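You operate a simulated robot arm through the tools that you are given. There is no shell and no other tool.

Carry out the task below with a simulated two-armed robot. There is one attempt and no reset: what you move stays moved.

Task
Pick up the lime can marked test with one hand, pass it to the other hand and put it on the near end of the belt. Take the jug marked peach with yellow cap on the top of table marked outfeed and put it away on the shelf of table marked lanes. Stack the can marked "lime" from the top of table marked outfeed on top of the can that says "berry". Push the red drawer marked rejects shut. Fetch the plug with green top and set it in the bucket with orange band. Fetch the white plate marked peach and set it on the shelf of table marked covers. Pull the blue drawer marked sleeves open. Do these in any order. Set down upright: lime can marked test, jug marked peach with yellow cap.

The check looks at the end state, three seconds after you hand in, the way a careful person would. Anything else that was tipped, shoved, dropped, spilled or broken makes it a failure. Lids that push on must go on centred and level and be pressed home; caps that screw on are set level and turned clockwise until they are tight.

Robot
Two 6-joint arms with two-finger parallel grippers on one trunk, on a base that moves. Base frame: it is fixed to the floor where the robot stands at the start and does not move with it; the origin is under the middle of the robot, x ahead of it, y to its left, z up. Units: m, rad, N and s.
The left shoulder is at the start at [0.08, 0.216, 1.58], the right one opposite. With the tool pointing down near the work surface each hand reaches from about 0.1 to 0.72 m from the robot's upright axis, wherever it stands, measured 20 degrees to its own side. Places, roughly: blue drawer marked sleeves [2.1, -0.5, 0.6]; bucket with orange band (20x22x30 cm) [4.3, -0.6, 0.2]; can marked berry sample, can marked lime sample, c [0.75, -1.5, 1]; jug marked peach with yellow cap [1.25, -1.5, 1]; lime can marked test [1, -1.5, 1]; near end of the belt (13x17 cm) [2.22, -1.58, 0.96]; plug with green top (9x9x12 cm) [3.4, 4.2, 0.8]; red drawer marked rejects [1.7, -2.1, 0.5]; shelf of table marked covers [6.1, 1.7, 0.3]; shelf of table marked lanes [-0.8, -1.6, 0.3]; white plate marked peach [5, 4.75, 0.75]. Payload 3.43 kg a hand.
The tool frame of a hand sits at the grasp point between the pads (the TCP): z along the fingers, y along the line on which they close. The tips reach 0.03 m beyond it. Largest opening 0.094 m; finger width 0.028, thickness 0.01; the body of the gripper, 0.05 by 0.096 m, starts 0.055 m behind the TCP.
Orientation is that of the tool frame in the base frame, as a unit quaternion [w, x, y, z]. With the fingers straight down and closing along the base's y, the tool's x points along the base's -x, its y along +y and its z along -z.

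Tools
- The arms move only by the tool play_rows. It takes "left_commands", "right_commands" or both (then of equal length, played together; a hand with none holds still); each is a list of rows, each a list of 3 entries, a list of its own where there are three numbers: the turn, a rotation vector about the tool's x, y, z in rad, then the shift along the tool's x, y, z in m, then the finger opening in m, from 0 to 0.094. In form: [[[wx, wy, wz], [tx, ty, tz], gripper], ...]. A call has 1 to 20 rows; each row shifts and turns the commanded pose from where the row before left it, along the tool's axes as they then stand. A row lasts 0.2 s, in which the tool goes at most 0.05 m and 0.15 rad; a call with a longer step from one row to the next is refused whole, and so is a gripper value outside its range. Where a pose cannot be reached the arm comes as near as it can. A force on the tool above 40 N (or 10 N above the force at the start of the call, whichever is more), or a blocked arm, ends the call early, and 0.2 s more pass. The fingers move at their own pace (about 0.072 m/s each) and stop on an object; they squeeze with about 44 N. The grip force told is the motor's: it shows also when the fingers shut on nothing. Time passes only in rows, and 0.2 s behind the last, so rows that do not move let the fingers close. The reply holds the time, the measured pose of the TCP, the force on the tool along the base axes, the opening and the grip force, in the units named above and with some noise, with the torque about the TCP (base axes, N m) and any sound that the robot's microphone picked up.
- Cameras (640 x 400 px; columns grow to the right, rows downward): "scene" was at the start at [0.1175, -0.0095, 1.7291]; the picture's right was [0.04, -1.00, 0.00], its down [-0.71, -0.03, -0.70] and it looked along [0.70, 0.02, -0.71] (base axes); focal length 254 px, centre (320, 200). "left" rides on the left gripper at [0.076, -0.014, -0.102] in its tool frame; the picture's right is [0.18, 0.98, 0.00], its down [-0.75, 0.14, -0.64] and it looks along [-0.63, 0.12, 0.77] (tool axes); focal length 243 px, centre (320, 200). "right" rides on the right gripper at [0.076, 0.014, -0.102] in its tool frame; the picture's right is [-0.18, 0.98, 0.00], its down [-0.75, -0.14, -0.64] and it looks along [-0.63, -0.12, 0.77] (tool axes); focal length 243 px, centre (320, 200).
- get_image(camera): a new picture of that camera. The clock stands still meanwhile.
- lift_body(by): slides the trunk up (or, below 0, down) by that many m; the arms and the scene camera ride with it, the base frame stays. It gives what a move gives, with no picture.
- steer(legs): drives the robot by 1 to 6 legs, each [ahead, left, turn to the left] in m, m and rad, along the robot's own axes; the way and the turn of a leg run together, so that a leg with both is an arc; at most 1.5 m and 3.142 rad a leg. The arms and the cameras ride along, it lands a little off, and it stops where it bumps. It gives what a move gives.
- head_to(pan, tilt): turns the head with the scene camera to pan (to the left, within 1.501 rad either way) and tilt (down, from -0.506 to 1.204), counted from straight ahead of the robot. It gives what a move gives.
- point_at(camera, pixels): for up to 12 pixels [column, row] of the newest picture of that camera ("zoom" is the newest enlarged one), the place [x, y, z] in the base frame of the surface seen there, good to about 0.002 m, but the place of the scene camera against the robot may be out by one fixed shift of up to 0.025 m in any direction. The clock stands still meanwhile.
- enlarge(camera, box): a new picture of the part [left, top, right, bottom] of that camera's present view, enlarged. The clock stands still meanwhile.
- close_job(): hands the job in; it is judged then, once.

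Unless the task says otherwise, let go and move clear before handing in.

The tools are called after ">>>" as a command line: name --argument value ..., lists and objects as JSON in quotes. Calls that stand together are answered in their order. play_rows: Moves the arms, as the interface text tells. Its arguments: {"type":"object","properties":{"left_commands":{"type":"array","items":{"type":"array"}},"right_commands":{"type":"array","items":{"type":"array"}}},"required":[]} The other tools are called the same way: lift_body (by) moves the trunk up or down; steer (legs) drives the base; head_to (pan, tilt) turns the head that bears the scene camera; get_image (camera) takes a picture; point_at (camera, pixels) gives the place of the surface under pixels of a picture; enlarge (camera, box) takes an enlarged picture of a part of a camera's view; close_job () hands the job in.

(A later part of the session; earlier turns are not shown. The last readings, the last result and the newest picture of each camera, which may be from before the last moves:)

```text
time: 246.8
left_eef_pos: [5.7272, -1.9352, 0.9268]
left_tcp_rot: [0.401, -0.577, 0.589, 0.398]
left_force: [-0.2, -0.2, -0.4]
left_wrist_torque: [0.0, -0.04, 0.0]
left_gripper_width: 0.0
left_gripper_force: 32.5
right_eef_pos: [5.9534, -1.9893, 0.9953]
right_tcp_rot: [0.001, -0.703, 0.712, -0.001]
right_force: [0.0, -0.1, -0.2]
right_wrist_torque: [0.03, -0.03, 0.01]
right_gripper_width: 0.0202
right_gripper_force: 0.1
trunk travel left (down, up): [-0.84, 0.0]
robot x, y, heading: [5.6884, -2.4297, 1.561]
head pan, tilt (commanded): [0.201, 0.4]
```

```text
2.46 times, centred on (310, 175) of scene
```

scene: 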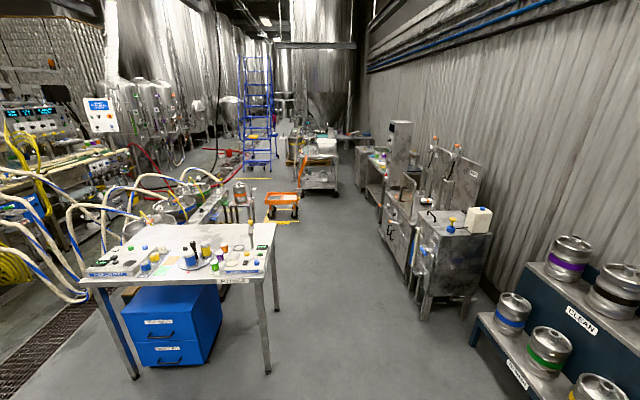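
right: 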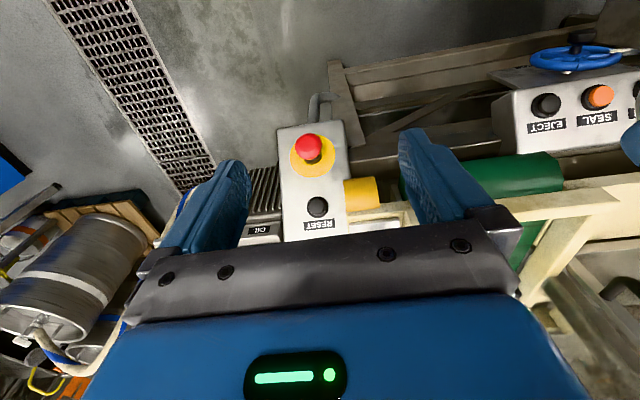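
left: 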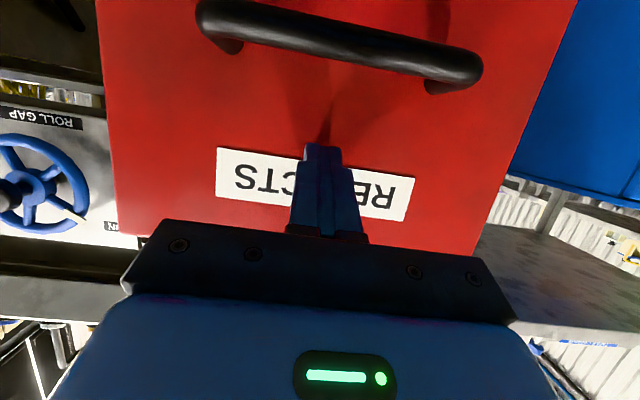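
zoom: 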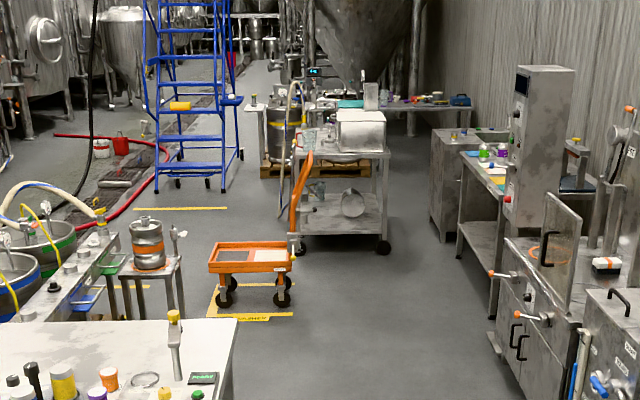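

The sleeves cabinet (blue) is visible at (50,205) → (2.17,-0.31,0.61), on the line's east side behind hoses. First go north along the corridor to handle plate and plug.

>>> steer --legs '[[1.2, 0.12, 0], [1.3, 0.2, 0], [0.8, 0.1, 0]]'

>>> head_to --pan -0.3 --tilt 0.45

>>> get_image --camera "scene"

>>> head_to --pan 0.5 --tilt 0.4

>>> get_image --camera "scene"

```text
time: 263.2
left_eef_pos: [5.4458, 1.4014, 0.9279]
left_tcp_rot: [0.408, -0.566, 0.602, 0.389]
left_force: [0.2, 0.2, -0.1]
left_wrist_torque: [-0.03, 0.0, -0.05]
left_gripper_width: 0.0
left_gripper_force: 33.5
right_eef_pos: [5.6694, 1.3386, 0.9941]
right_tcp_rot: [0.001, -0.689, 0.725, 0.0]
right_force: [0.3, -0.1, 0.4]
right_wrist_torque: [-0.01, 0.03, -0.01]
right_gripper_width: 0.0203
right_gripper_force: 0.1
trunk travel left (down, up): [-0.84, 0.0]
robot x, y, heading: [5.3851, 0.9104, 1.522]
head pan, tilt (commanded): [0.201, 0.4]
```

```text
time: 264.1
left_eef_pos: [5.4456, 1.404, 0.9263]
left_tcp_rot: [0.408, -0.567, 0.601, 0.389]
left_force: [1.0, 1.3, 0.9]
left_wrist_torque: [-0.02, 0.03, 0.04]
left_gripper_width: 0.0002
left_gripper_force: 32.9
right_eef_pos: [5.6694, 1.3411, 0.9944]
right_tcp_rot: [0.0, -0.689, 0.725, -0.001]
right_force: [-0.4, 0.4, 0.2]
right_wrist_torque: [0.0, 0.03, 0.02]
right_gripper_width: 0.0201
right_gripper_force: 0.0
trunk travel left (down, up): [-0.84, 0.0]
robot x, y, heading: [5.3878, 0.9108, 1.52]
head pan, tilt (commanded): [-0.3, 0.45]
```

```text
taken
```

scene: 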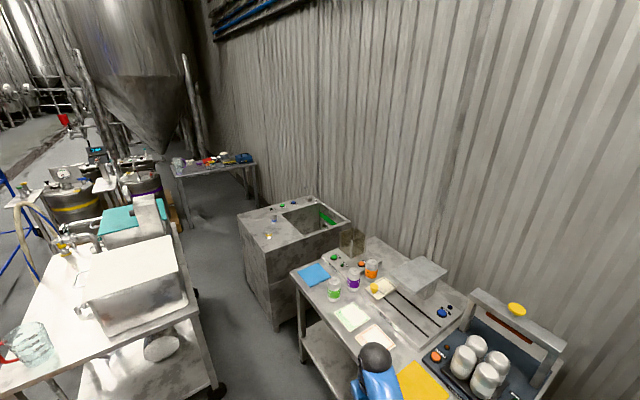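

```text
time: 265.2
left_eef_pos: [5.4453, 1.4046, 0.9256]
left_tcp_rot: [0.409, -0.566, 0.601, 0.39]
left_force: [0.4, -0.3, 0.8]
left_wrist_torque: [0.03, -0.01, -0.01]
left_gripper_width: 0.0
left_gripper_force: 33.1
right_eef_pos: [5.6696, 1.3407, 0.9929]
right_tcp_rot: [0.001, -0.689, 0.725, 0.0]
right_force: [0.3, 0.1, -0.4]
right_wrist_torque: [0.01, 0.02, 0.03]
right_gripper_width: 0.02
right_gripper_force: 0.1
trunk travel left (down, up): [-0.84, 0.0]
robot x, y, heading: [5.3857, 0.9128, 1.524]
head pan, tilt (commanded): [0.499, 0.4]
```

```text
taken
```

scene: 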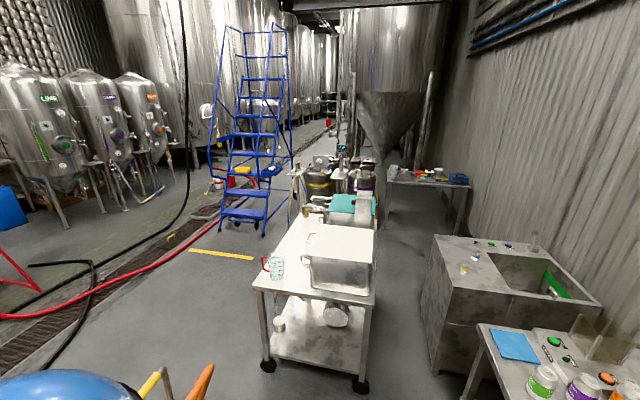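

>>> point_at --camera "scene" --pixels '[[265, 365], [360, 385], [430, 360], [437, 240], [470, 390], [430, 180], [345, 185], [320, 200], [385, 240], [245, 230], [300, 290], [478, 330]]'

>>> enlarge --camera "scene" --box '[280, 130, 500, 260]'

```text
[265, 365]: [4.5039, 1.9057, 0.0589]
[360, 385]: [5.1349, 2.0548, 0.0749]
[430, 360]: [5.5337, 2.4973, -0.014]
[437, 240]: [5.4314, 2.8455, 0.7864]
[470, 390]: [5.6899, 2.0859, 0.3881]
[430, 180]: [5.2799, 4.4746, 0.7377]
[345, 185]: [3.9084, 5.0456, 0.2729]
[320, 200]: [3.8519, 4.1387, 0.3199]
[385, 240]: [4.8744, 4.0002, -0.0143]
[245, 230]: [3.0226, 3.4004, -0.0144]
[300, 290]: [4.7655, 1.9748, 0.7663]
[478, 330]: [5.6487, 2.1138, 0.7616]
```

```text
2.91 times, centred on (390, 195) of scene
```

zoom: 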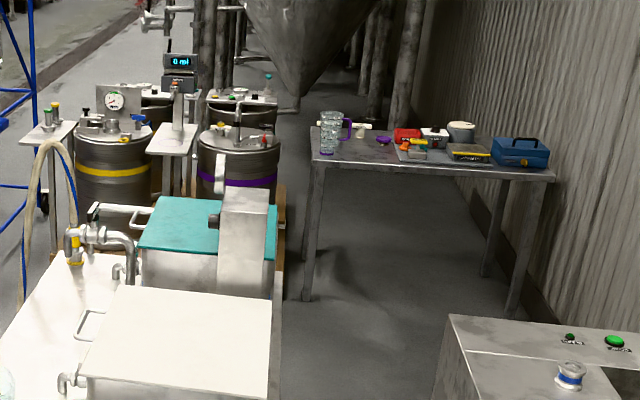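

Look west (pan 1.3) to map the way around the trolley.

>>> head_to --pan 1.2 --tilt 0.5

>>> get_image --camera "scene"

>>> point_at --camera "scene" --pixels '[[100, 200], [200, 200], [250, 250], [320, 260], [350, 220], [400, 200], [420, 260], [480, 240], [300, 330], [150, 250], [60, 260], [440, 320]]'

```text
time: 266.3
left_eef_pos: [5.4454, 1.4031, 0.9257]
left_tcp_rot: [0.408, -0.566, 0.601, 0.389]
left_force: [0.7, -0.2, -0.3]
left_wrist_torque: [0.05, 0.04, 0.05]
left_gripper_width: 0.0001
left_gripper_force: 33.1
right_eef_pos: [5.6694, 1.3411, 0.9939]
right_tcp_rot: [0.002, -0.689, 0.725, 0.0]
right_force: [-0.2, -0.7, -0.2]
right_wrist_torque: [-0.01, -0.02, 0.0]
right_gripper_width: 0.0198
right_gripper_force: 0.0
trunk travel left (down, up): [-0.84, 0.0]
robot x, y, heading: [5.3854, 0.912, 1.522]
head pan, tilt (commanded): [1.201, 0.499]
```

```text
taken
```

scene: 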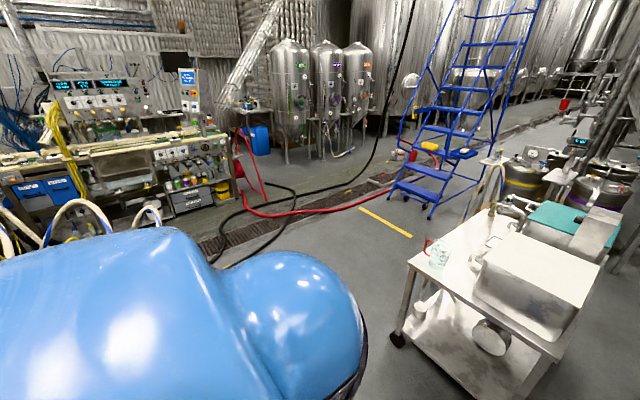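

```text
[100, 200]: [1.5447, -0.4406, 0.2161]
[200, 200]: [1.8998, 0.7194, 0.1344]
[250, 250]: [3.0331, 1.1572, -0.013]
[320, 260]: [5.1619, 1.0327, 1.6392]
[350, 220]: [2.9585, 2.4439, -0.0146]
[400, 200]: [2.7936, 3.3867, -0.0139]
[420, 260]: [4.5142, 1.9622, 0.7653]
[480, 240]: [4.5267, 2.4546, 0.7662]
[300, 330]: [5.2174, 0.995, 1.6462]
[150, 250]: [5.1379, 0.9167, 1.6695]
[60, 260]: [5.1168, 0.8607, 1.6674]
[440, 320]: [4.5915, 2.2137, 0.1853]
```

Turn to face west for an unobstructed view of the floor around the orange trolley.

>>> steer --legs '[[0, 0, 1.62]]'

>>> head_to --pan 0.0 --tilt 0.6

>>> get_image --camera "scene"

>>> point_at --camera "scene" --pixels '[[250, 250], [300, 250], [350, 250], [400, 250], [200, 250], [320, 200], [320, 300], [450, 250], [230, 300], [380, 300], [280, 220], [420, 210]]'

```text
time: 270.6
left_eef_pos: [4.8927, 0.9637, 0.9265]
left_tcp_rot: [-0.008, 0.825, -0.017, -0.565]
left_force: [-1.3, 1.4, 0.3]
left_wrist_torque: [0.02, 0.02, 0.0]
left_gripper_width: 0.0002
left_gripper_force: 33.3
right_eef_pos: [4.9502, 1.1888, 0.9937]
right_tcp_rot: [-0.002, 1.0, -0.015, -0.001]
right_force: [0.6, -0.3, -0.6]
right_wrist_torque: [0.0, -0.03, 0.01]
right_gripper_width: 0.0201
right_gripper_force: 0.0
trunk travel left (down, up): [-0.84, 0.0]
robot x, y, heading: [5.3823, 0.9135, 3.113]
head pan, tilt (commanded): [1.201, 0.499]
```

```text
time: 272.0
left_eef_pos: [4.8924, 0.9626, 0.9263]
left_tcp_rot: [-0.008, 0.825, -0.017, -0.565]
left_force: [0.1, -0.5, 0.6]
left_wrist_torque: [0.01, -0.01, 0.0]
left_gripper_width: 0.0
left_gripper_force: 32.8
right_eef_pos: [4.9505, 1.1871, 0.9942]
right_tcp_rot: [-0.001, 1.0, -0.015, -0.001]
right_force: [-0.5, 0.1, -0.7]
right_wrist_torque: [0.02, 0.0, 0.0]
right_gripper_width: 0.0202
right_gripper_force: 0.1
trunk travel left (down, up): [-0.84, 0.0]
robot x, y, heading: [5.3822, 0.9131, 3.118]
head pan, tilt (commanded): [0.0, 0.6]
```

```text
taken
```

scene: 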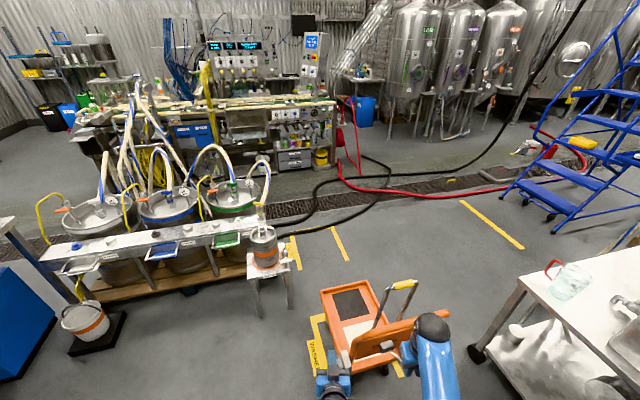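

```text
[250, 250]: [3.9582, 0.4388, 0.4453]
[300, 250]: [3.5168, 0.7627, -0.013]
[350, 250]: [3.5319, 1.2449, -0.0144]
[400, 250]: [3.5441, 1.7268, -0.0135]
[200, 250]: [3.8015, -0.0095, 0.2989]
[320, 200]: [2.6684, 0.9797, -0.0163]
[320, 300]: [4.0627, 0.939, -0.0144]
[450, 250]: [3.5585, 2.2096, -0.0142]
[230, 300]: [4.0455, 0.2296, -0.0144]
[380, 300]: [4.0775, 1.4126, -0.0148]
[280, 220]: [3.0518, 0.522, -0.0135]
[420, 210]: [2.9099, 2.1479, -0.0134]
```

The bucket with orange band is at (85,325). Check the gaps around the orange trolley more exactly.

>>> enlarge --camera "scene" --box '[230, 200, 520, 400]'

>>> point_at --camera "scene" --pixels '[[290, 308], [262, 316], [285, 262], [318, 300], [325, 295], [375, 282], [380, 290], [445, 320], [410, 285], [476, 352], [520, 280], [310, 370]]'

```text
2.00 times, centred on (375, 300) of scene
```

zoom: 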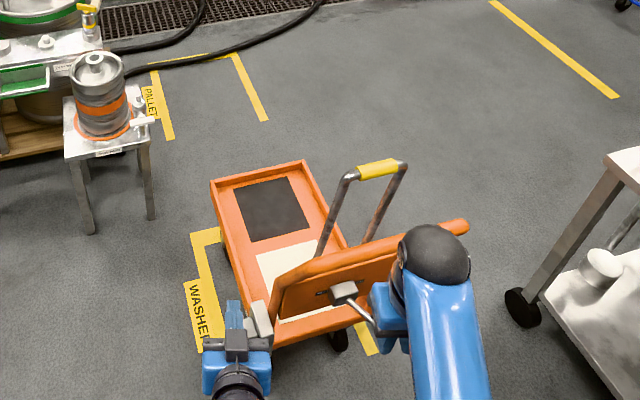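

```text
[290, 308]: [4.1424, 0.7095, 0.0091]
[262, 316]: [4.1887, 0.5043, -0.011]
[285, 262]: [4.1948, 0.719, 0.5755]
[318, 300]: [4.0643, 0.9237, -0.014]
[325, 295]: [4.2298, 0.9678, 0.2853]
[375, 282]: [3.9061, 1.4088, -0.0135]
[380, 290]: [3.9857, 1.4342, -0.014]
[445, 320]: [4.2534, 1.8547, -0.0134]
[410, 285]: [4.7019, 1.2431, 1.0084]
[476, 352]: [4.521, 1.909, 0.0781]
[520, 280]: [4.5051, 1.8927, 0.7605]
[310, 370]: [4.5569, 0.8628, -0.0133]
```

Neither gap beside the orange trolley (~0.25 m) lets the robot through, so the north-west floor (sleeves drawer, plug, plate) must be reached around via the start area. Drive back south first.

>>> steer --legs '[[0, 0, 1.59], [1.5, 0.22, 0], [1.5, 0.05, 0], [0.45, 0, 0], [0, 0, -1.57]]'

>>> head_to --pan 0.0 --tilt 0.5

>>> get_image --camera "scene"

```text
refused: leg 2 is longer than a leg can be; nothing moved
```

```text
time: 272.7
left_eef_pos: [4.8921, 0.9631, 0.9267]
left_tcp_rot: [-0.008, 0.826, -0.016, -0.564]
left_force: [-0.2, -1.0, 0.3]
left_wrist_torque: [0.01, 0.0, -0.03]
left_gripper_width: 0.0
left_gripper_force: 33.1
right_eef_pos: [4.9503, 1.1889, 0.9929]
right_tcp_rot: [-0.001, 1.0, -0.015, -0.001]
right_force: [-0.5, 0.2, -0.8]
right_wrist_torque: [0.01, 0.0, -0.02]
right_gripper_width: 0.02
right_gripper_force: 0.1
trunk travel left (down, up): [-0.84, 0.0]
robot x, y, heading: [5.3839, 0.9097, 3.113]
head pan, tilt (commanded): [0.0, 0.499]
```

```text
taken
```

scene: 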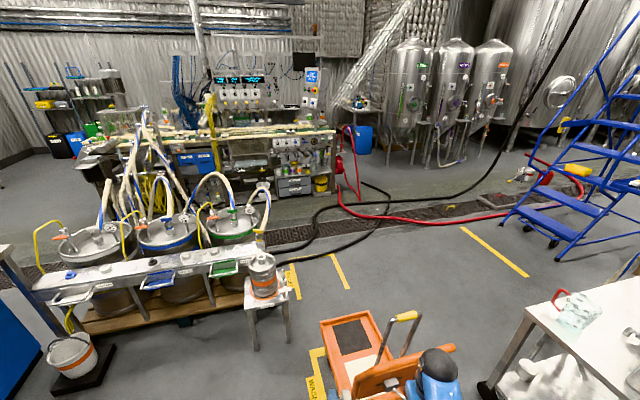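

>>> steer --legs '[[0, 0, 1.59], [1.4, 0.22, 0], [1.4, 0.05, 0], [0.6, 0, 0], [0, 0, -1.57]]'

>>> get_image --camera "scene"

```text
time: 296.9
left_eef_pos: [4.993, -2.4327, 0.9255]
left_tcp_rot: [-0.018, 0.825, -0.03, -0.564]
left_force: [0.4, -0.7, 0.8]
left_wrist_torque: [-0.05, 0.02, -0.03]
left_gripper_width: 0.0
left_gripper_force: 33.3
right_eef_pos: [5.0576, -2.21, 0.9939]
right_tcp_rot: [-0.001, 1.0, -0.03, -0.001]
right_force: [0.1, 0.3, 1.1]
right_wrist_torque: [0.02, -0.05, -0.02]
right_gripper_width: 0.02
right_gripper_force: 0.1
trunk travel left (down, up): [-0.84, 0.0]
robot x, y, heading: [5.4825, -2.4972, 3.083]
head pan, tilt (commanded): [0.0, 0.499]
```

```text
taken
```

scene: 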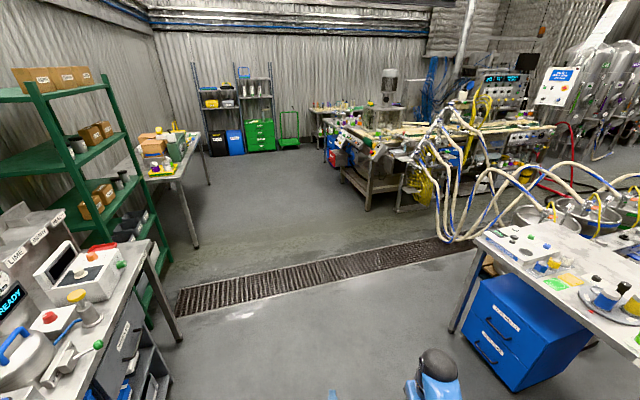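

Drive west along the aisle and turn north at the corridor.

>>> steer --legs '[[0, 0, 0.058], [1.4, 0.06, 0], [1.4, 0.06, 0], [1.4, 0.06, 0], [0.88, 0.03, 0], [0, 0, -1.34]]'

>>> get_image --camera "scene"

```text
time: 324.2
left_eef_pos: [0.259, -2.0005, 0.9253]
left_tcp_rot: [-0.309, 0.689, -0.454, -0.473]
left_force: [0.1, 0.8, -0.4]
left_wrist_torque: [0.01, 0.0, 0.0]
left_gripper_width: 0.0002
left_gripper_force: 33.2
right_eef_pos: [0.48, -1.9551, 0.9952]
right_tcp_rot: [0.001, 0.841, -0.54, -0.012]
right_force: [-17.2, -2.1, -3.1]
right_wrist_torque: [0.02, -0.02, -0.12]
right_gripper_width: 0.0108
right_gripper_force: 0.2
trunk travel left (down, up): [-0.84, 0.0]
robot x, y, heading: [0.4252, -2.4691, 1.982]
head pan, tilt (commanded): [0.0, 0.499]
stopped in leg 6: the force on the tool passed its limit at 55 N (the readings are from after the stop); the commanded pose is now the measured one
```

```text
taken
```

scene: 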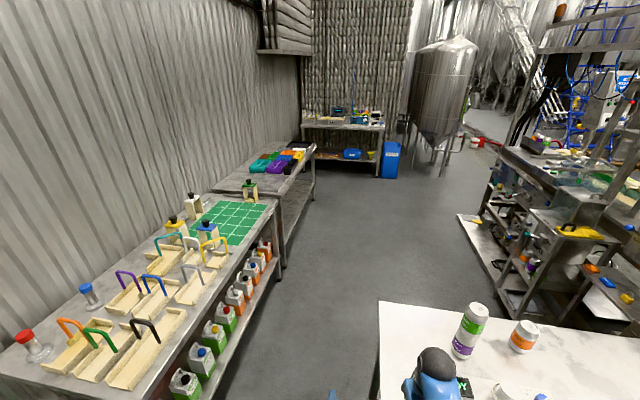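

The right hand bumped something over the outfeed table while turning (robot drifted north). Look with the right camera before moving.

>>> get_image --camera "right"

>>> head_to --pan -0.4 --tilt 0.9

>>> get_image --camera "scene"

```text
taken
```

right: 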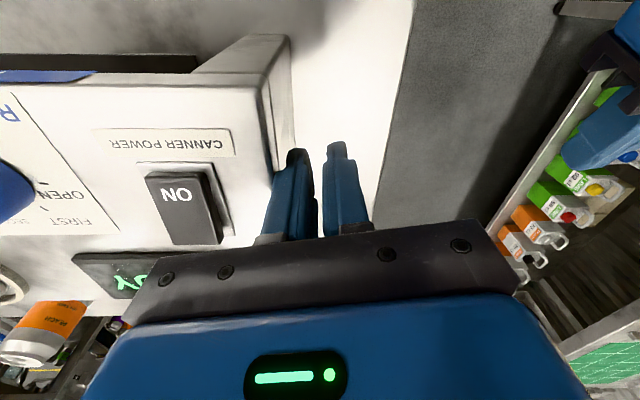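

```text
time: 325.1
left_eef_pos: [0.2593, -2.0005, 0.9254]
left_tcp_rot: [-0.309, 0.689, -0.455, -0.472]
left_force: [0.2, -0.6, 0.3]
left_wrist_torque: [0.03, -0.01, 0.0]
left_gripper_width: 0.0
left_gripper_force: 33.2
right_eef_pos: [0.4794, -1.9544, 0.9958]
right_tcp_rot: [-0.001, 0.839, -0.543, -0.009]
right_force: [-17.2, -3.2, -1.6]
right_wrist_torque: [0.05, -0.06, -0.19]
right_gripper_width: 0.0096
right_gripper_force: 0.1
trunk travel left (down, up): [-0.84, 0.0]
robot x, y, heading: [0.4269, -2.4658, 1.981]
head pan, tilt (commanded): [-0.4, 0.901]
```

```text
taken
```

scene: 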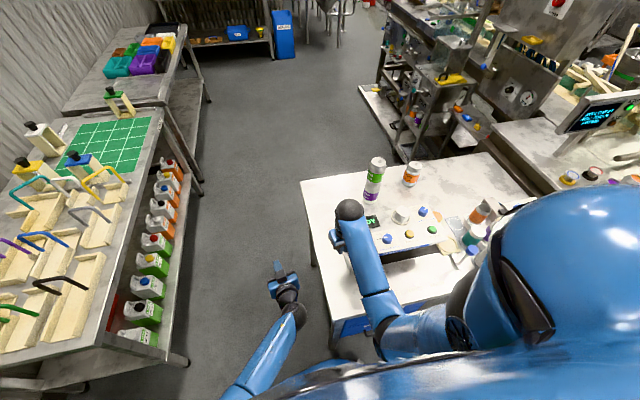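

The right fingertips rest against the side of the fixed canner control box; stack and switch are untouched. Move the right hand away from it and up.

>>> play_rows --right_commands '[[[0, 0, 0], [0, 0.02, 0], 0.02], [[0, 0, 0], [0, 0.03, 0], 0.02], [[0, 0, 0], [0, 0, 0], 0.02]]'

>>> get_image --camera "right"

```text
time: 325.9
left_eef_pos: [0.2615, -1.9997, 0.9259]
left_tcp_rot: [-0.309, 0.689, -0.456, -0.472]
left_force: [1.1, -0.5, 0.8]
left_wrist_torque: [0.0, -0.02, -0.01]
left_gripper_width: 0.0
left_gripper_force: 32.4
right_eef_pos: [0.438, -1.9749, 0.996]
right_tcp_rot: [0.0, 0.839, -0.543, -0.009]
right_force: [0.3, 0.4, 0.4]
right_wrist_torque: [0.01, -0.01, -0.04]
right_gripper_width: 0.0202
right_gripper_force: 0.1
trunk travel left (down, up): [-0.84, 0.0]
robot x, y, heading: [0.4267, -2.4664, 1.983]
head pan, tilt (commanded): [-0.4, 0.901]
```

```text
taken
```

right: 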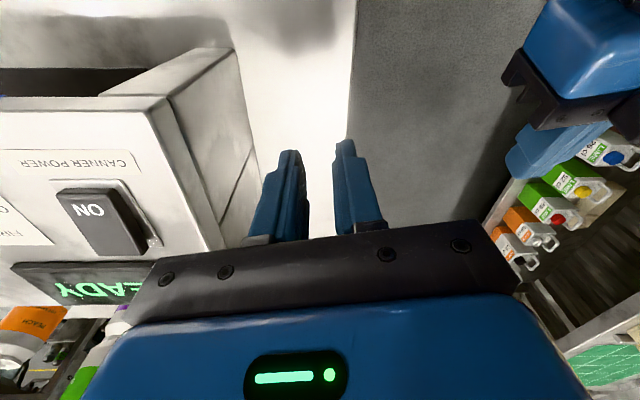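

Clear of the box. Back away, square up to the corridor line and drive north.

>>> steer --legs '[[-0.3, 0, 0], [0, 0, -0.18], [0, 0.34, 0]]'

>>> head_to --pan 0.0 --tilt 0.6

>>> get_image --camera "scene"

```text
time: 330.4
left_eef_pos: [0.1438, -2.3225, 0.926]
left_tcp_rot: [-0.351, 0.642, -0.519, -0.442]
left_force: [1.2, 0.0, 0.6]
left_wrist_torque: [0.01, -0.01, -0.01]
left_gripper_width: 0.0002
left_gripper_force: 33.1
right_eef_pos: [0.3237, -2.3308, 0.9963]
right_tcp_rot: [0.0, 0.785, -0.62, -0.01]
right_force: [-0.4, -0.5, -0.5]
right_wrist_torque: [0.01, 0.03, -0.04]
right_gripper_width: 0.0201
right_gripper_force: 0.0
trunk travel left (down, up): [-0.84, 0.0]
robot x, y, heading: [0.2155, -2.8119, 1.799]
head pan, tilt (commanded): [-0.4, 0.901]
```

```text
time: 331.3
left_eef_pos: [0.1413, -2.3235, 0.9262]
left_tcp_rot: [-0.351, 0.643, -0.518, -0.441]
left_force: [-0.3, 0.3, -1.1]
left_wrist_torque: [0.01, 0.01, 0.01]
left_gripper_width: 0.0
left_gripper_force: 32.7
right_eef_pos: [0.3184, -2.3312, 0.9965]
right_tcp_rot: [0.0, 0.785, -0.619, -0.009]
right_force: [0.0, 0.1, -0.9]
right_wrist_torque: [0.02, 0.02, 0.01]
right_gripper_width: 0.0202
right_gripper_force: 0.2
trunk travel left (down, up): [-0.84, 0.0]
robot x, y, heading: [0.2151, -2.8105, 1.797]
head pan, tilt (commanded): [0.0, 0.6]
```

```text
taken
```

scene: 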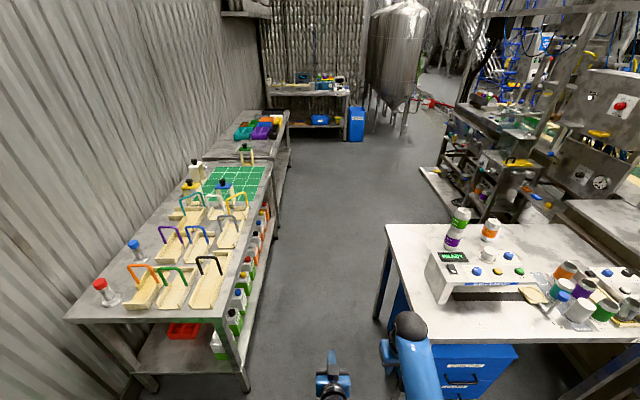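

Centred on the corridor. Drive north 1.1 m and check.

>>> steer --legs '[[1.1, 0, 0]]'

```text
time: 336.9
left_eef_pos: [-0.0634, -1.238, 0.9268]
left_tcp_rot: [-0.36, 0.632, -0.531, -0.434]
left_force: [0.0, 0.5, 0.0]
left_wrist_torque: [0.0, 0.02, -0.02]
left_gripper_width: 0.0001
left_gripper_force: 33.5
right_eef_pos: [0.1164, -1.2523, 0.9964]
right_tcp_rot: [-0.001, 0.772, -0.636, -0.011]
right_force: [0.3, -0.6, 0.2]
right_wrist_torque: [-0.01, 0.01, 0.02]
right_gripper_width: 0.02
right_gripper_force: 0.1
trunk travel left (down, up): [-0.84, 0.0]
robot x, y, heading: [-0.0076, -1.7276, 1.754]
head pan, tilt (commanded): [0.0, 0.6]
```

>>> steer --legs '[[1.3, -0.05, -0.05], [0.9, -0.1, -0.4]]'

>>> head_to --pan -0.2 --tilt 0.4

>>> get_image --camera "scene"

```text
time: 348.0
left_eef_pos: [0.1964, 0.9341, 0.9253]
left_tcp_rot: [0.453, -0.488, 0.666, 0.337]
left_force: [0.2, 0.2, 0.0]
left_wrist_torque: [-0.05, 0.04, 0.02]
left_gripper_width: 0.0001
left_gripper_force: 33.1
right_eef_pos: [0.3477, 0.8392, 0.9978]
right_tcp_rot: [0.003, -0.599, 0.8, 0.01]
right_force: [0.7, -0.8, 0.0]
right_wrist_torque: [0.03, -0.06, -0.02]
right_gripper_width: 0.0204
right_gripper_force: 0.1
trunk travel left (down, up): [-0.84, 0.0]
robot x, y, heading: [0.0167, 0.4726, 1.283]
head pan, tilt (commanded): [0.0, 0.6]
```

```text
time: 348.7
left_eef_pos: [0.1966, 0.9349, 0.9264]
left_tcp_rot: [0.454, -0.488, 0.666, 0.336]
left_force: [0.3, -0.9, 0.9]
left_wrist_torque: [0.0, -0.01, 0.0]
left_gripper_width: 0.0002
left_gripper_force: 32.6
right_eef_pos: [0.3476, 0.8387, 0.9967]
right_tcp_rot: [0.004, -0.599, 0.8, 0.01]
right_force: [-0.1, -0.2, 0.3]
right_wrist_torque: [0.01, -0.01, 0.0]
right_gripper_width: 0.0203
right_gripper_force: 0.0
trunk travel left (down, up): [-0.84, 0.0]
robot x, y, heading: [0.0157, 0.4717, 1.277]
head pan, tilt (commanded): [-0.201, 0.4]
```

```text
taken
```

scene: 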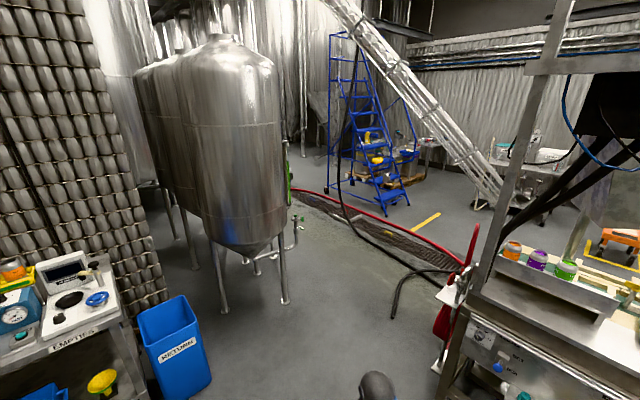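

The way east crosses hoses on the floor by the reel at (450,300). Measure them.

>>> point_at --camera "scene" --pixels '[[400, 227], [380, 240], [395, 300], [445, 330], [350, 205], [300, 190], [425, 222], [440, 265], [330, 300], [285, 300], [460, 250], [375, 200]]'

>>> enlarge --camera "scene" --box '[270, 130, 500, 340]'

```text
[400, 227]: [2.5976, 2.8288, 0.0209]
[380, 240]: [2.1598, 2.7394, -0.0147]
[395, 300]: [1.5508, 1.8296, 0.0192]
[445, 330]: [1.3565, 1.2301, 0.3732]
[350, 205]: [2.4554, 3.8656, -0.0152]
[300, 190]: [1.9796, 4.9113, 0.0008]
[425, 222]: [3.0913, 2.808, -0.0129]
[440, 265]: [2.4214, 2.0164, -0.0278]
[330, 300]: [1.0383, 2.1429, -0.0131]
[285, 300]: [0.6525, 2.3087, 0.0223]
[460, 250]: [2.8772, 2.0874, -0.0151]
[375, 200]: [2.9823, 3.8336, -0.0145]
```

```text
1.90 times, centred on (385, 235) of scene
```

zoom: 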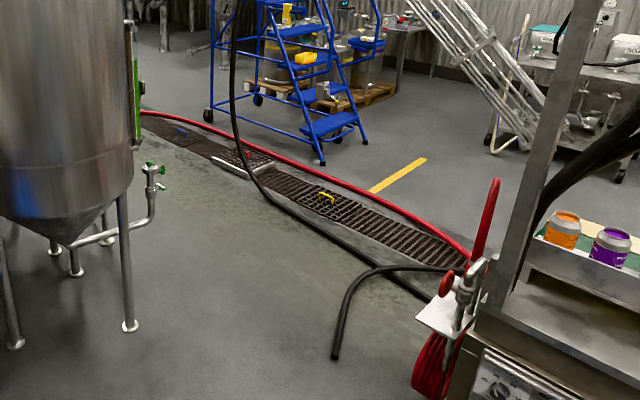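

Drive toward (0.95,1.95) between the tank and the reel.

>>> steer --legs '[[0, 0, -0.27], [0.9, 0, 0], [0.8, 0, 0], [0, 0, -0.75]]'

>>> head_to --pan 0.0 --tilt 0.6

>>> get_image --camera "scene"

```text
time: 360.2
left_eef_pos: [1.4055, 2.0154, 0.9262]
left_tcp_rot: [0.558, -0.108, 0.819, 0.077]
left_force: [0.0, 0.0, -0.6]
left_wrist_torque: [-0.02, -0.04, -0.01]
left_gripper_width: 0.0
left_gripper_force: 33.3
right_eef_pos: [1.4069, 1.8361, 0.9961]
right_tcp_rot: [0.007, -0.143, 0.99, 0.007]
right_force: [-0.2, 0.1, 0.9]
right_wrist_torque: [-0.01, 0.01, 0.03]
right_gripper_width: 0.0201
right_gripper_force: 0.1
trunk travel left (down, up): [-0.84, 0.0]
robot x, y, heading: [0.9217, 1.9126, 0.272]
head pan, tilt (commanded): [-0.201, 0.4]
```

```text
time: 360.9
left_eef_pos: [1.4059, 2.0147, 0.9264]
left_tcp_rot: [0.559, -0.109, 0.819, 0.077]
left_force: [0.1, 0.7, -0.1]
left_wrist_torque: [0.04, 0.01, -0.03]
left_gripper_width: 0.0
left_gripper_force: 33.2
right_eef_pos: [1.4072, 1.8359, 0.9958]
right_tcp_rot: [0.007, -0.143, 0.99, 0.007]
right_force: [-0.4, -0.2, 0.9]
right_wrist_torque: [-0.01, 0.0, 0.0]
right_gripper_width: 0.02
right_gripper_force: 0.0
trunk travel left (down, up): [-0.84, 0.0]
robot x, y, heading: [0.9176, 1.9139, 0.275]
head pan, tilt (commanded): [0.0, 0.6]
```

```text
taken
```

scene: 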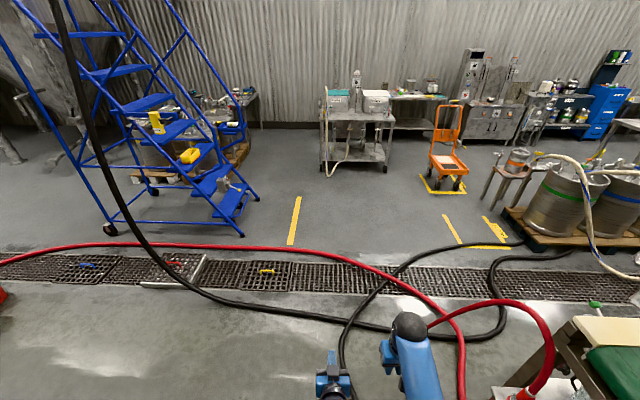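

Hoses lie flat on the floor ahead. Try crossing slowly.

>>> steer --legs '[[0.5, 0.2, 0]]'

```text
time: 364.1
left_eef_pos: [1.8276, 2.3399, 0.9269]
left_tcp_rot: [0.559, -0.109, 0.818, 0.078]
left_force: [1.5, -0.2, -0.5]
left_wrist_torque: [-0.01, 0.0, -0.03]
left_gripper_width: 0.0001
left_gripper_force: 33.1
right_eef_pos: [1.8288, 2.1614, 0.9963]
right_tcp_rot: [0.007, -0.143, 0.99, 0.007]
right_force: [-0.4, 0.3, 0.0]
right_wrist_torque: [-0.01, 0.01, 0.01]
right_gripper_width: 0.0201
right_gripper_force: 0.0
trunk travel left (down, up): [-0.84, 0.0]
robot x, y, heading: [1.3427, 2.2422, 0.274]
head pan, tilt (commanded): [0.0, 0.6]
```

>>> steer --legs '[[0.5, 0, 0]]'

>>> get_image --camera "scene"

```text
time: 367.0
left_eef_pos: [2.3094, 2.478, 0.9261]
left_tcp_rot: [0.56, -0.11, 0.818, 0.078]
left_force: [-0.6, 0.2, 0.2]
left_wrist_torque: [0.01, -0.02, -0.04]
left_gripper_width: 0.0
left_gripper_force: 32.8
right_eef_pos: [2.3101, 2.2993, 0.9961]
right_tcp_rot: [0.008, -0.144, 0.99, 0.008]
right_force: [0.6, -0.2, 1.1]
right_wrist_torque: [0.02, 0.03, 0.01]
right_gripper_width: 0.0201
right_gripper_force: 0.0
trunk travel left (down, up): [-0.84, 0.0]
robot x, y, heading: [1.823, 2.3798, 0.274]
head pan, tilt (commanded): [0.0, 0.6]
```

```text
taken
```

scene: 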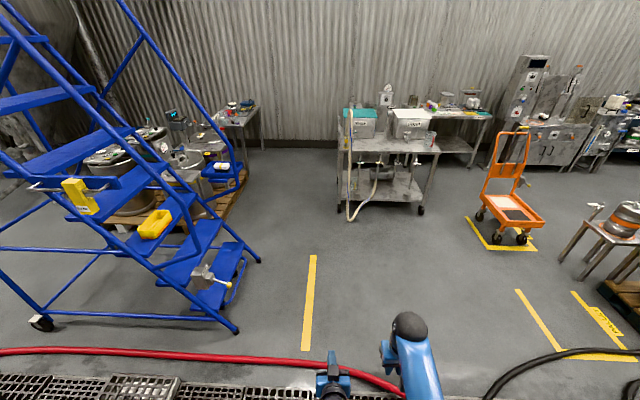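

No bump. Continue across the red hose.

>>> steer --legs '[[0.7, -0.25, 0]]'

>>> head_to --pan 0.45 --tilt 0.5

>>> get_image --camera "scene"

```text
time: 371.0
left_eef_pos: [3.0404, 2.4248, 0.9267]
left_tcp_rot: [0.56, -0.107, 0.818, 0.077]
left_force: [0.3, 0.9, 0.4]
left_wrist_torque: [0.02, 0.03, 0.03]
left_gripper_width: 0.0
left_gripper_force: 33.7
right_eef_pos: [3.0405, 2.2474, 0.9959]
right_tcp_rot: [0.009, -0.141, 0.99, 0.007]
right_force: [-0.6, -0.9, -0.3]
right_wrist_torque: [0.05, 0.02, 0.03]
right_gripper_width: 0.0204
right_gripper_force: 0.0
trunk travel left (down, up): [-0.84, 0.0]
robot x, y, heading: [2.5572, 2.3285, 0.273]
head pan, tilt (commanded): [0.0, 0.6]
```

```text
time: 371.9
left_eef_pos: [3.0425, 2.4256, 0.9266]
left_tcp_rot: [0.559, -0.109, 0.819, 0.077]
left_force: [-0.6, 0.7, -0.3]
left_wrist_torque: [0.02, -0.01, 0.02]
left_gripper_width: 0.0
left_gripper_force: 32.5
right_eef_pos: [3.0421, 2.2472, 0.9955]
right_tcp_rot: [0.007, -0.142, 0.99, 0.008]
right_force: [-0.2, -0.1, -0.9]
right_wrist_torque: [-0.01, 0.01, 0.01]
right_gripper_width: 0.0202
right_gripper_force: 0.1
trunk travel left (down, up): [-0.84, 0.0]
robot x, y, heading: [2.5552, 2.329, 0.272]
head pan, tilt (commanded): [0.45, 0.499]
```

```text
taken
```

scene: 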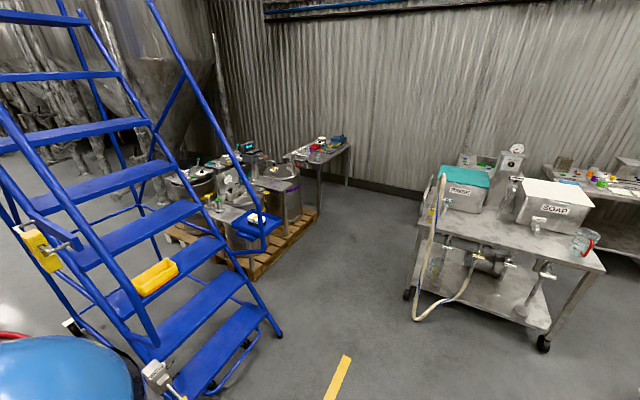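

Crossed into the north-west floor. Measure the plug stand, barrels and far table.

>>> enlarge --camera "scene" --box '[150, 110, 370, 280]'

>>> point_at --camera "scene" --pixels '[[275, 335], [315, 215], [255, 278], [405, 297], [420, 240], [350, 150], [318, 180], [240, 215], [215, 200], [345, 190], [300, 160], [390, 210]]'

```text
2.35 times, centred on (260, 195) of scene
```

zoom: 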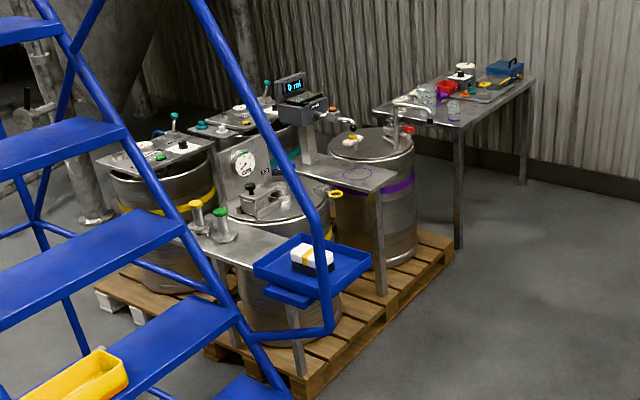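

```text
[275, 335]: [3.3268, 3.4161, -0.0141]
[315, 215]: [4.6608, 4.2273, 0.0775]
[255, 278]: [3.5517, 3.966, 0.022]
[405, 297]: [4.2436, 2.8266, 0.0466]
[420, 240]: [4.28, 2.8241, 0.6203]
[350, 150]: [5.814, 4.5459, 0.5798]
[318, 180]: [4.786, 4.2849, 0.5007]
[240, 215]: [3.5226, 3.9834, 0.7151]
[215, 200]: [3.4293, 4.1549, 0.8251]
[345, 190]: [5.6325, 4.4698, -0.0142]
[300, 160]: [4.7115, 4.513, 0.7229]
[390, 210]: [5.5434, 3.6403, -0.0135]
```

The green-topped plug stands on the small metal table near (3.45,4.1). Drive closer, between the stairs and the trolley, and face it.

>>> steer --legs '[[1.1, 0.2, 0], [0.25, 0.1, 0], [0, 0, 1.5]]'

>>> head_to --pan 0.0 --tilt 0.6

>>> get_image --camera "scene"

```text
time: 382.7
left_eef_pos: [3.6829, 3.4691, 0.9265]
left_tcp_rot: [-0.351, 0.643, -0.519, -0.441]
left_force: [-0.3, 0.7, 1.3]
left_wrist_torque: [0.0, 0.01, 0.03]
left_gripper_width: 0.0
left_gripper_force: 33.0
right_eef_pos: [3.8603, 3.4615, 0.9953]
right_tcp_rot: [0.0, 0.785, -0.62, -0.01]
right_force: [-0.5, -0.1, -0.3]
right_wrist_torque: [0.04, 0.02, 0.03]
right_gripper_width: 0.0199
right_gripper_force: 0.0
trunk travel left (down, up): [-0.84, 0.0]
robot x, y, heading: [3.7554, 2.9759, 1.794]
head pan, tilt (commanded): [0.45, 0.499]
```

```text
time: 383.6
left_eef_pos: [3.6827, 3.4695, 0.9243]
left_tcp_rot: [-0.351, 0.643, -0.519, -0.441]
left_force: [0.7, -0.1, 0.7]
left_wrist_torque: [-0.01, 0.02, 0.03]
left_gripper_width: 0.0
left_gripper_force: 32.9
right_eef_pos: [3.8604, 3.461, 0.9952]
right_tcp_rot: [0.0, 0.785, -0.62, -0.01]
right_force: [-0.7, -0.4, -0.1]
right_wrist_torque: [0.0, 0.01, 0.04]
right_gripper_width: 0.0198
right_gripper_force: 0.1
trunk travel left (down, up): [-0.84, 0.0]
robot x, y, heading: [3.7553, 2.98, 1.794]
head pan, tilt (commanded): [0.0, 0.6]
```

```text
taken
```

scene: 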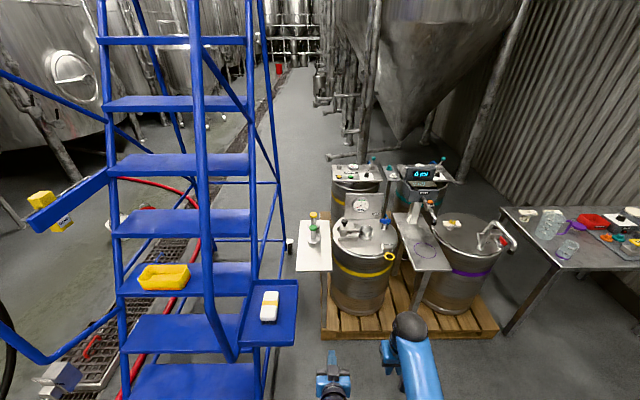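

>>> enlarge --camera "scene" --box '[260, 180, 420, 300]'

>>> enlarge --camera "scene" --box '[480, 180, 640, 300]'

>>> point_at --camera "scene" --pixels '[[315, 228], [314, 240], [313, 216], [300, 268], [330, 268], [329, 224], [302, 224], [270, 300], [295, 340], [345, 270], [500, 215], [500, 330]]'

```text
3.33 times, centred on (340, 240) of scene
```

zoom: 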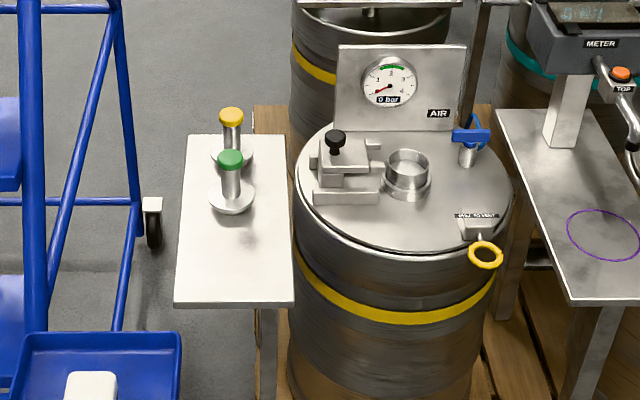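

```text
3.33 times, centred on (560, 240) of scene
```

zoom: 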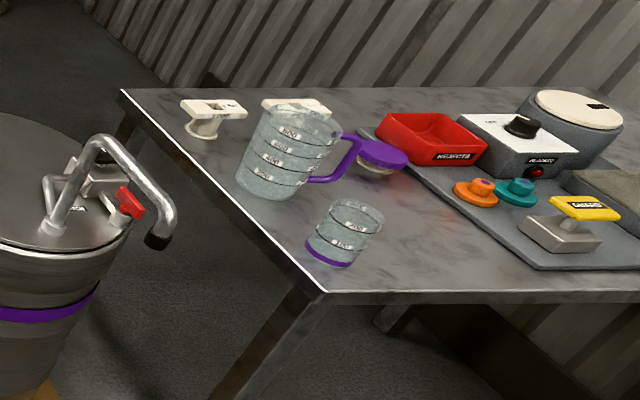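

```text
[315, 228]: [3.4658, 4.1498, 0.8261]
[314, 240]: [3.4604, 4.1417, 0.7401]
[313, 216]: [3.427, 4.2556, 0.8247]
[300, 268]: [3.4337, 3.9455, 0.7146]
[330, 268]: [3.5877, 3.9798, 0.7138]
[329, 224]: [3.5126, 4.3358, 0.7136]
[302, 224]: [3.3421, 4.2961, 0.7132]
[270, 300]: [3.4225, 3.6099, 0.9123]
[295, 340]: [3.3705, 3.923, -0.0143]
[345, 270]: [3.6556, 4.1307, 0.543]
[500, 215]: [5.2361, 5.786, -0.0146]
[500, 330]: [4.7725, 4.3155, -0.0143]
```

The green plug stands in front of the yellow one on the small table (top z≈0.727). Measure the stair tray and other nearby obstacles.

>>> point_at --camera "scene" --pixels '[[297, 285], [292, 345], [250, 345], [262, 290], [322, 338], [490, 338], [262, 380], [205, 200], [388, 255], [300, 290]]'

>>> point_at --camera "zoom" --pixels '[[320, 290], [124, 92], [210, 108], [297, 107], [230, 150], [350, 240], [560, 130]]'

```text
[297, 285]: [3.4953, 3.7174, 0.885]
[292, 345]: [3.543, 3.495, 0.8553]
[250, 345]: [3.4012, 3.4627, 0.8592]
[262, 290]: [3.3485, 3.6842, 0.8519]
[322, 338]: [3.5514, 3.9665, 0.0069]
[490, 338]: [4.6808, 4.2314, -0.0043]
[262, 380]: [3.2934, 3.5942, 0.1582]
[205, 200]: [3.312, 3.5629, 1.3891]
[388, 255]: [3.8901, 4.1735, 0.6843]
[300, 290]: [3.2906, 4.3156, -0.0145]
```

```text
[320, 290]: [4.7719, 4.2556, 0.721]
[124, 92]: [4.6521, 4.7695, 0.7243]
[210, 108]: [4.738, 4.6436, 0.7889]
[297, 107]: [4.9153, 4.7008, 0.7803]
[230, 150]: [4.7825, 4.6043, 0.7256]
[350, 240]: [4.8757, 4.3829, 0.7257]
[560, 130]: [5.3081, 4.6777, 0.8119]
```

The tray occupies x 3.35–3.54, y 3.46–3.72 at z≈0.87. Stand at about (3.9,3.6) facing the plug and use the right hand from above.

>>> steer --legs '[[0.3, -0.28, 0], [0.25, 0, 0]]'

>>> get_image --camera "scene"

```text
time: 387.6
left_eef_pos: [3.8261, 4.0578, 0.9284]
left_tcp_rot: [-0.351, 0.643, -0.516, -0.444]
left_force: [0.1, -0.9, -0.2]
left_wrist_torque: [0.02, 0.03, 0.02]
left_gripper_width: 0.0
left_gripper_force: 32.8
right_eef_pos: [4.0045, 4.0494, 0.9963]
right_tcp_rot: [-0.001, 0.786, -0.618, -0.011]
right_force: [-0.2, 0.0, -0.1]
right_wrist_torque: [0.0, -0.01, -0.02]
right_gripper_width: 0.0198
right_gripper_force: 0.1
trunk travel left (down, up): [-0.84, 0.0]
robot x, y, heading: [3.9051, 3.5772, 1.797]
head pan, tilt (commanded): [0.0, 0.6]
```

```text
taken
```

scene: 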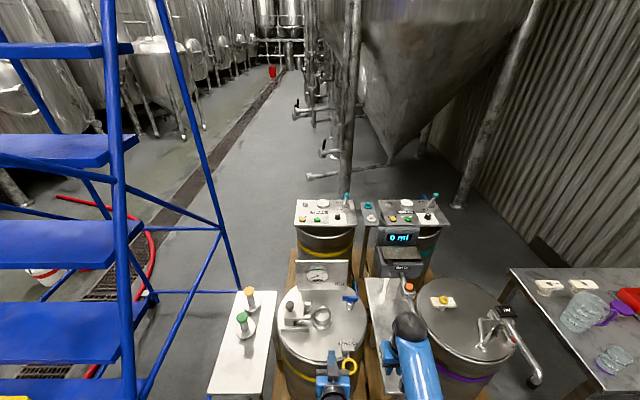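

Turn left toward the plug.

>>> steer --legs '[[0, 0, 0.44]]'

>>> get_image --camera "scene"

>>> get_image --camera "right"

```text
time: 389.3
left_eef_pos: [3.6244, 3.9829, 0.9253]
left_tcp_rot: [-0.245, 0.741, -0.364, -0.507]
left_force: [-0.2, 0.8, 0.6]
left_wrist_torque: [-0.01, 0.03, 0.01]
left_gripper_width: 0.0
left_gripper_force: 32.9
right_eef_pos: [3.789, 4.0542, 0.995]
right_tcp_rot: [0.002, 0.903, -0.43, -0.009]
right_force: [0.6, 0.4, -0.8]
right_wrist_torque: [-0.03, 0.02, -0.03]
right_gripper_width: 0.0199
right_gripper_force: 0.1
trunk travel left (down, up): [-0.84, 0.0]
robot x, y, heading: [3.9045, 3.5736, 2.238]
head pan, tilt (commanded): [0.0, 0.6]
```

```text
taken
```

scene: 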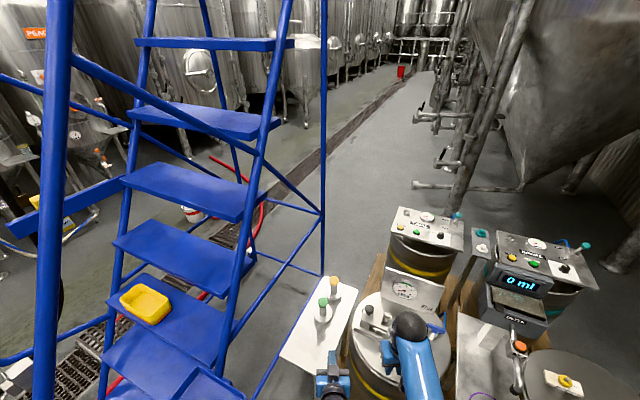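

```text
taken
```

right: 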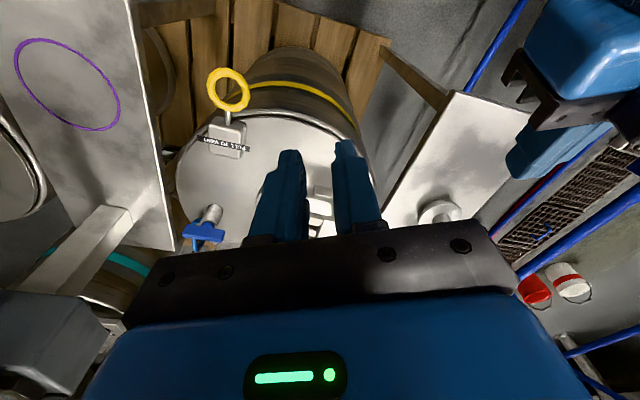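

The plug is at fwd 0.724, left −0.01 in the robot frame. Raise the left hand out of the way, open the right hand.

>>> play_rows --left_commands '[[[0, 0, 0], [-0.0301, 0.01, -0.0295], 0.0], [[0, 0, 0], [-0.0301, 0.01, -0.0295], 0.0], [[0, 0, 0], [-0.0301, 0.01, -0.0295], 0.0], [[0, 0, 0], [-0.028, 0.01, -0.0109], 0.0], [[0, 0, 0], [-0.028, 0.01, -0.0109], 0.0], [[0, 0, 0], [0, 0, 0], 0.0]]' --right_commands '[[[0, 0, 0], [0, 0, 0], 0.06], [[0, 0, 0], [0, 0, 0], 0.094], [[0, 0, 0], [0, 0, 0], 0.094], [[0, 0, 0], [0, 0, 0], 0.094], [[0, 0, 0], [0, 0, 0], 0.094], [[0, 0, 0], [0, 0, 0], 0.094]]'

>>> get_image --camera "right"

>>> get_image --camera "left"

```text
time: 390.7
left_eef_pos: [3.6175, 3.9145, 1.1023]
left_tcp_rot: [-0.246, 0.741, -0.365, -0.507]
left_force: [0.3, 0.2, -0.4]
left_wrist_torque: [0.02, 0.06, -0.03]
left_gripper_width: 0.0
left_gripper_force: 33.5
right_eef_pos: [3.7893, 4.0515, 0.9959]
right_tcp_rot: [0.002, 0.903, -0.43, -0.009]
right_force: [0.7, 0.1, 0.0]
right_wrist_torque: [0.0, -0.02, 0.0]
right_gripper_width: 0.0939
right_gripper_force: 0.0
trunk travel left (down, up): [-0.84, 0.0]
robot x, y, heading: [3.9009, 3.5753, 2.236]
head pan, tilt (commanded): [0.0, 0.6]
```

```text
taken
```

right: 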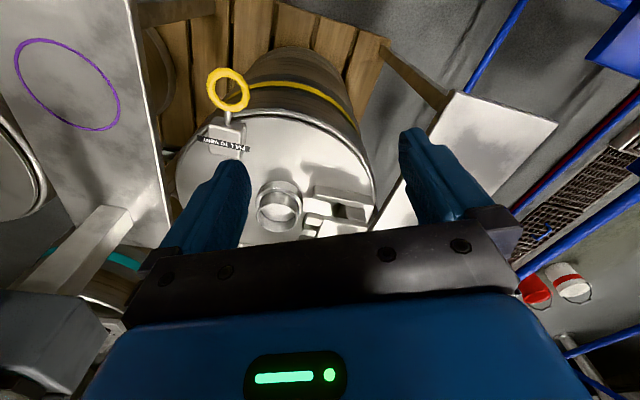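

```text
taken
```

left: 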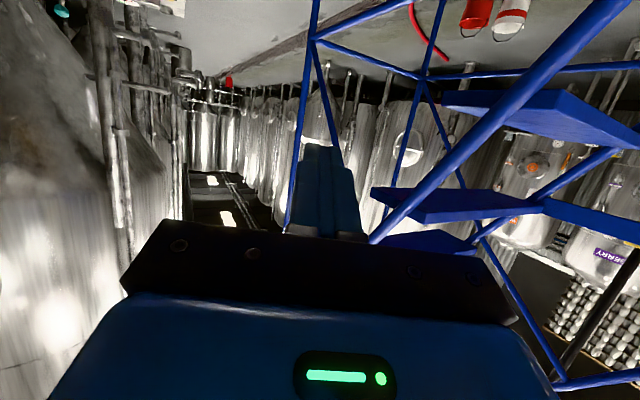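

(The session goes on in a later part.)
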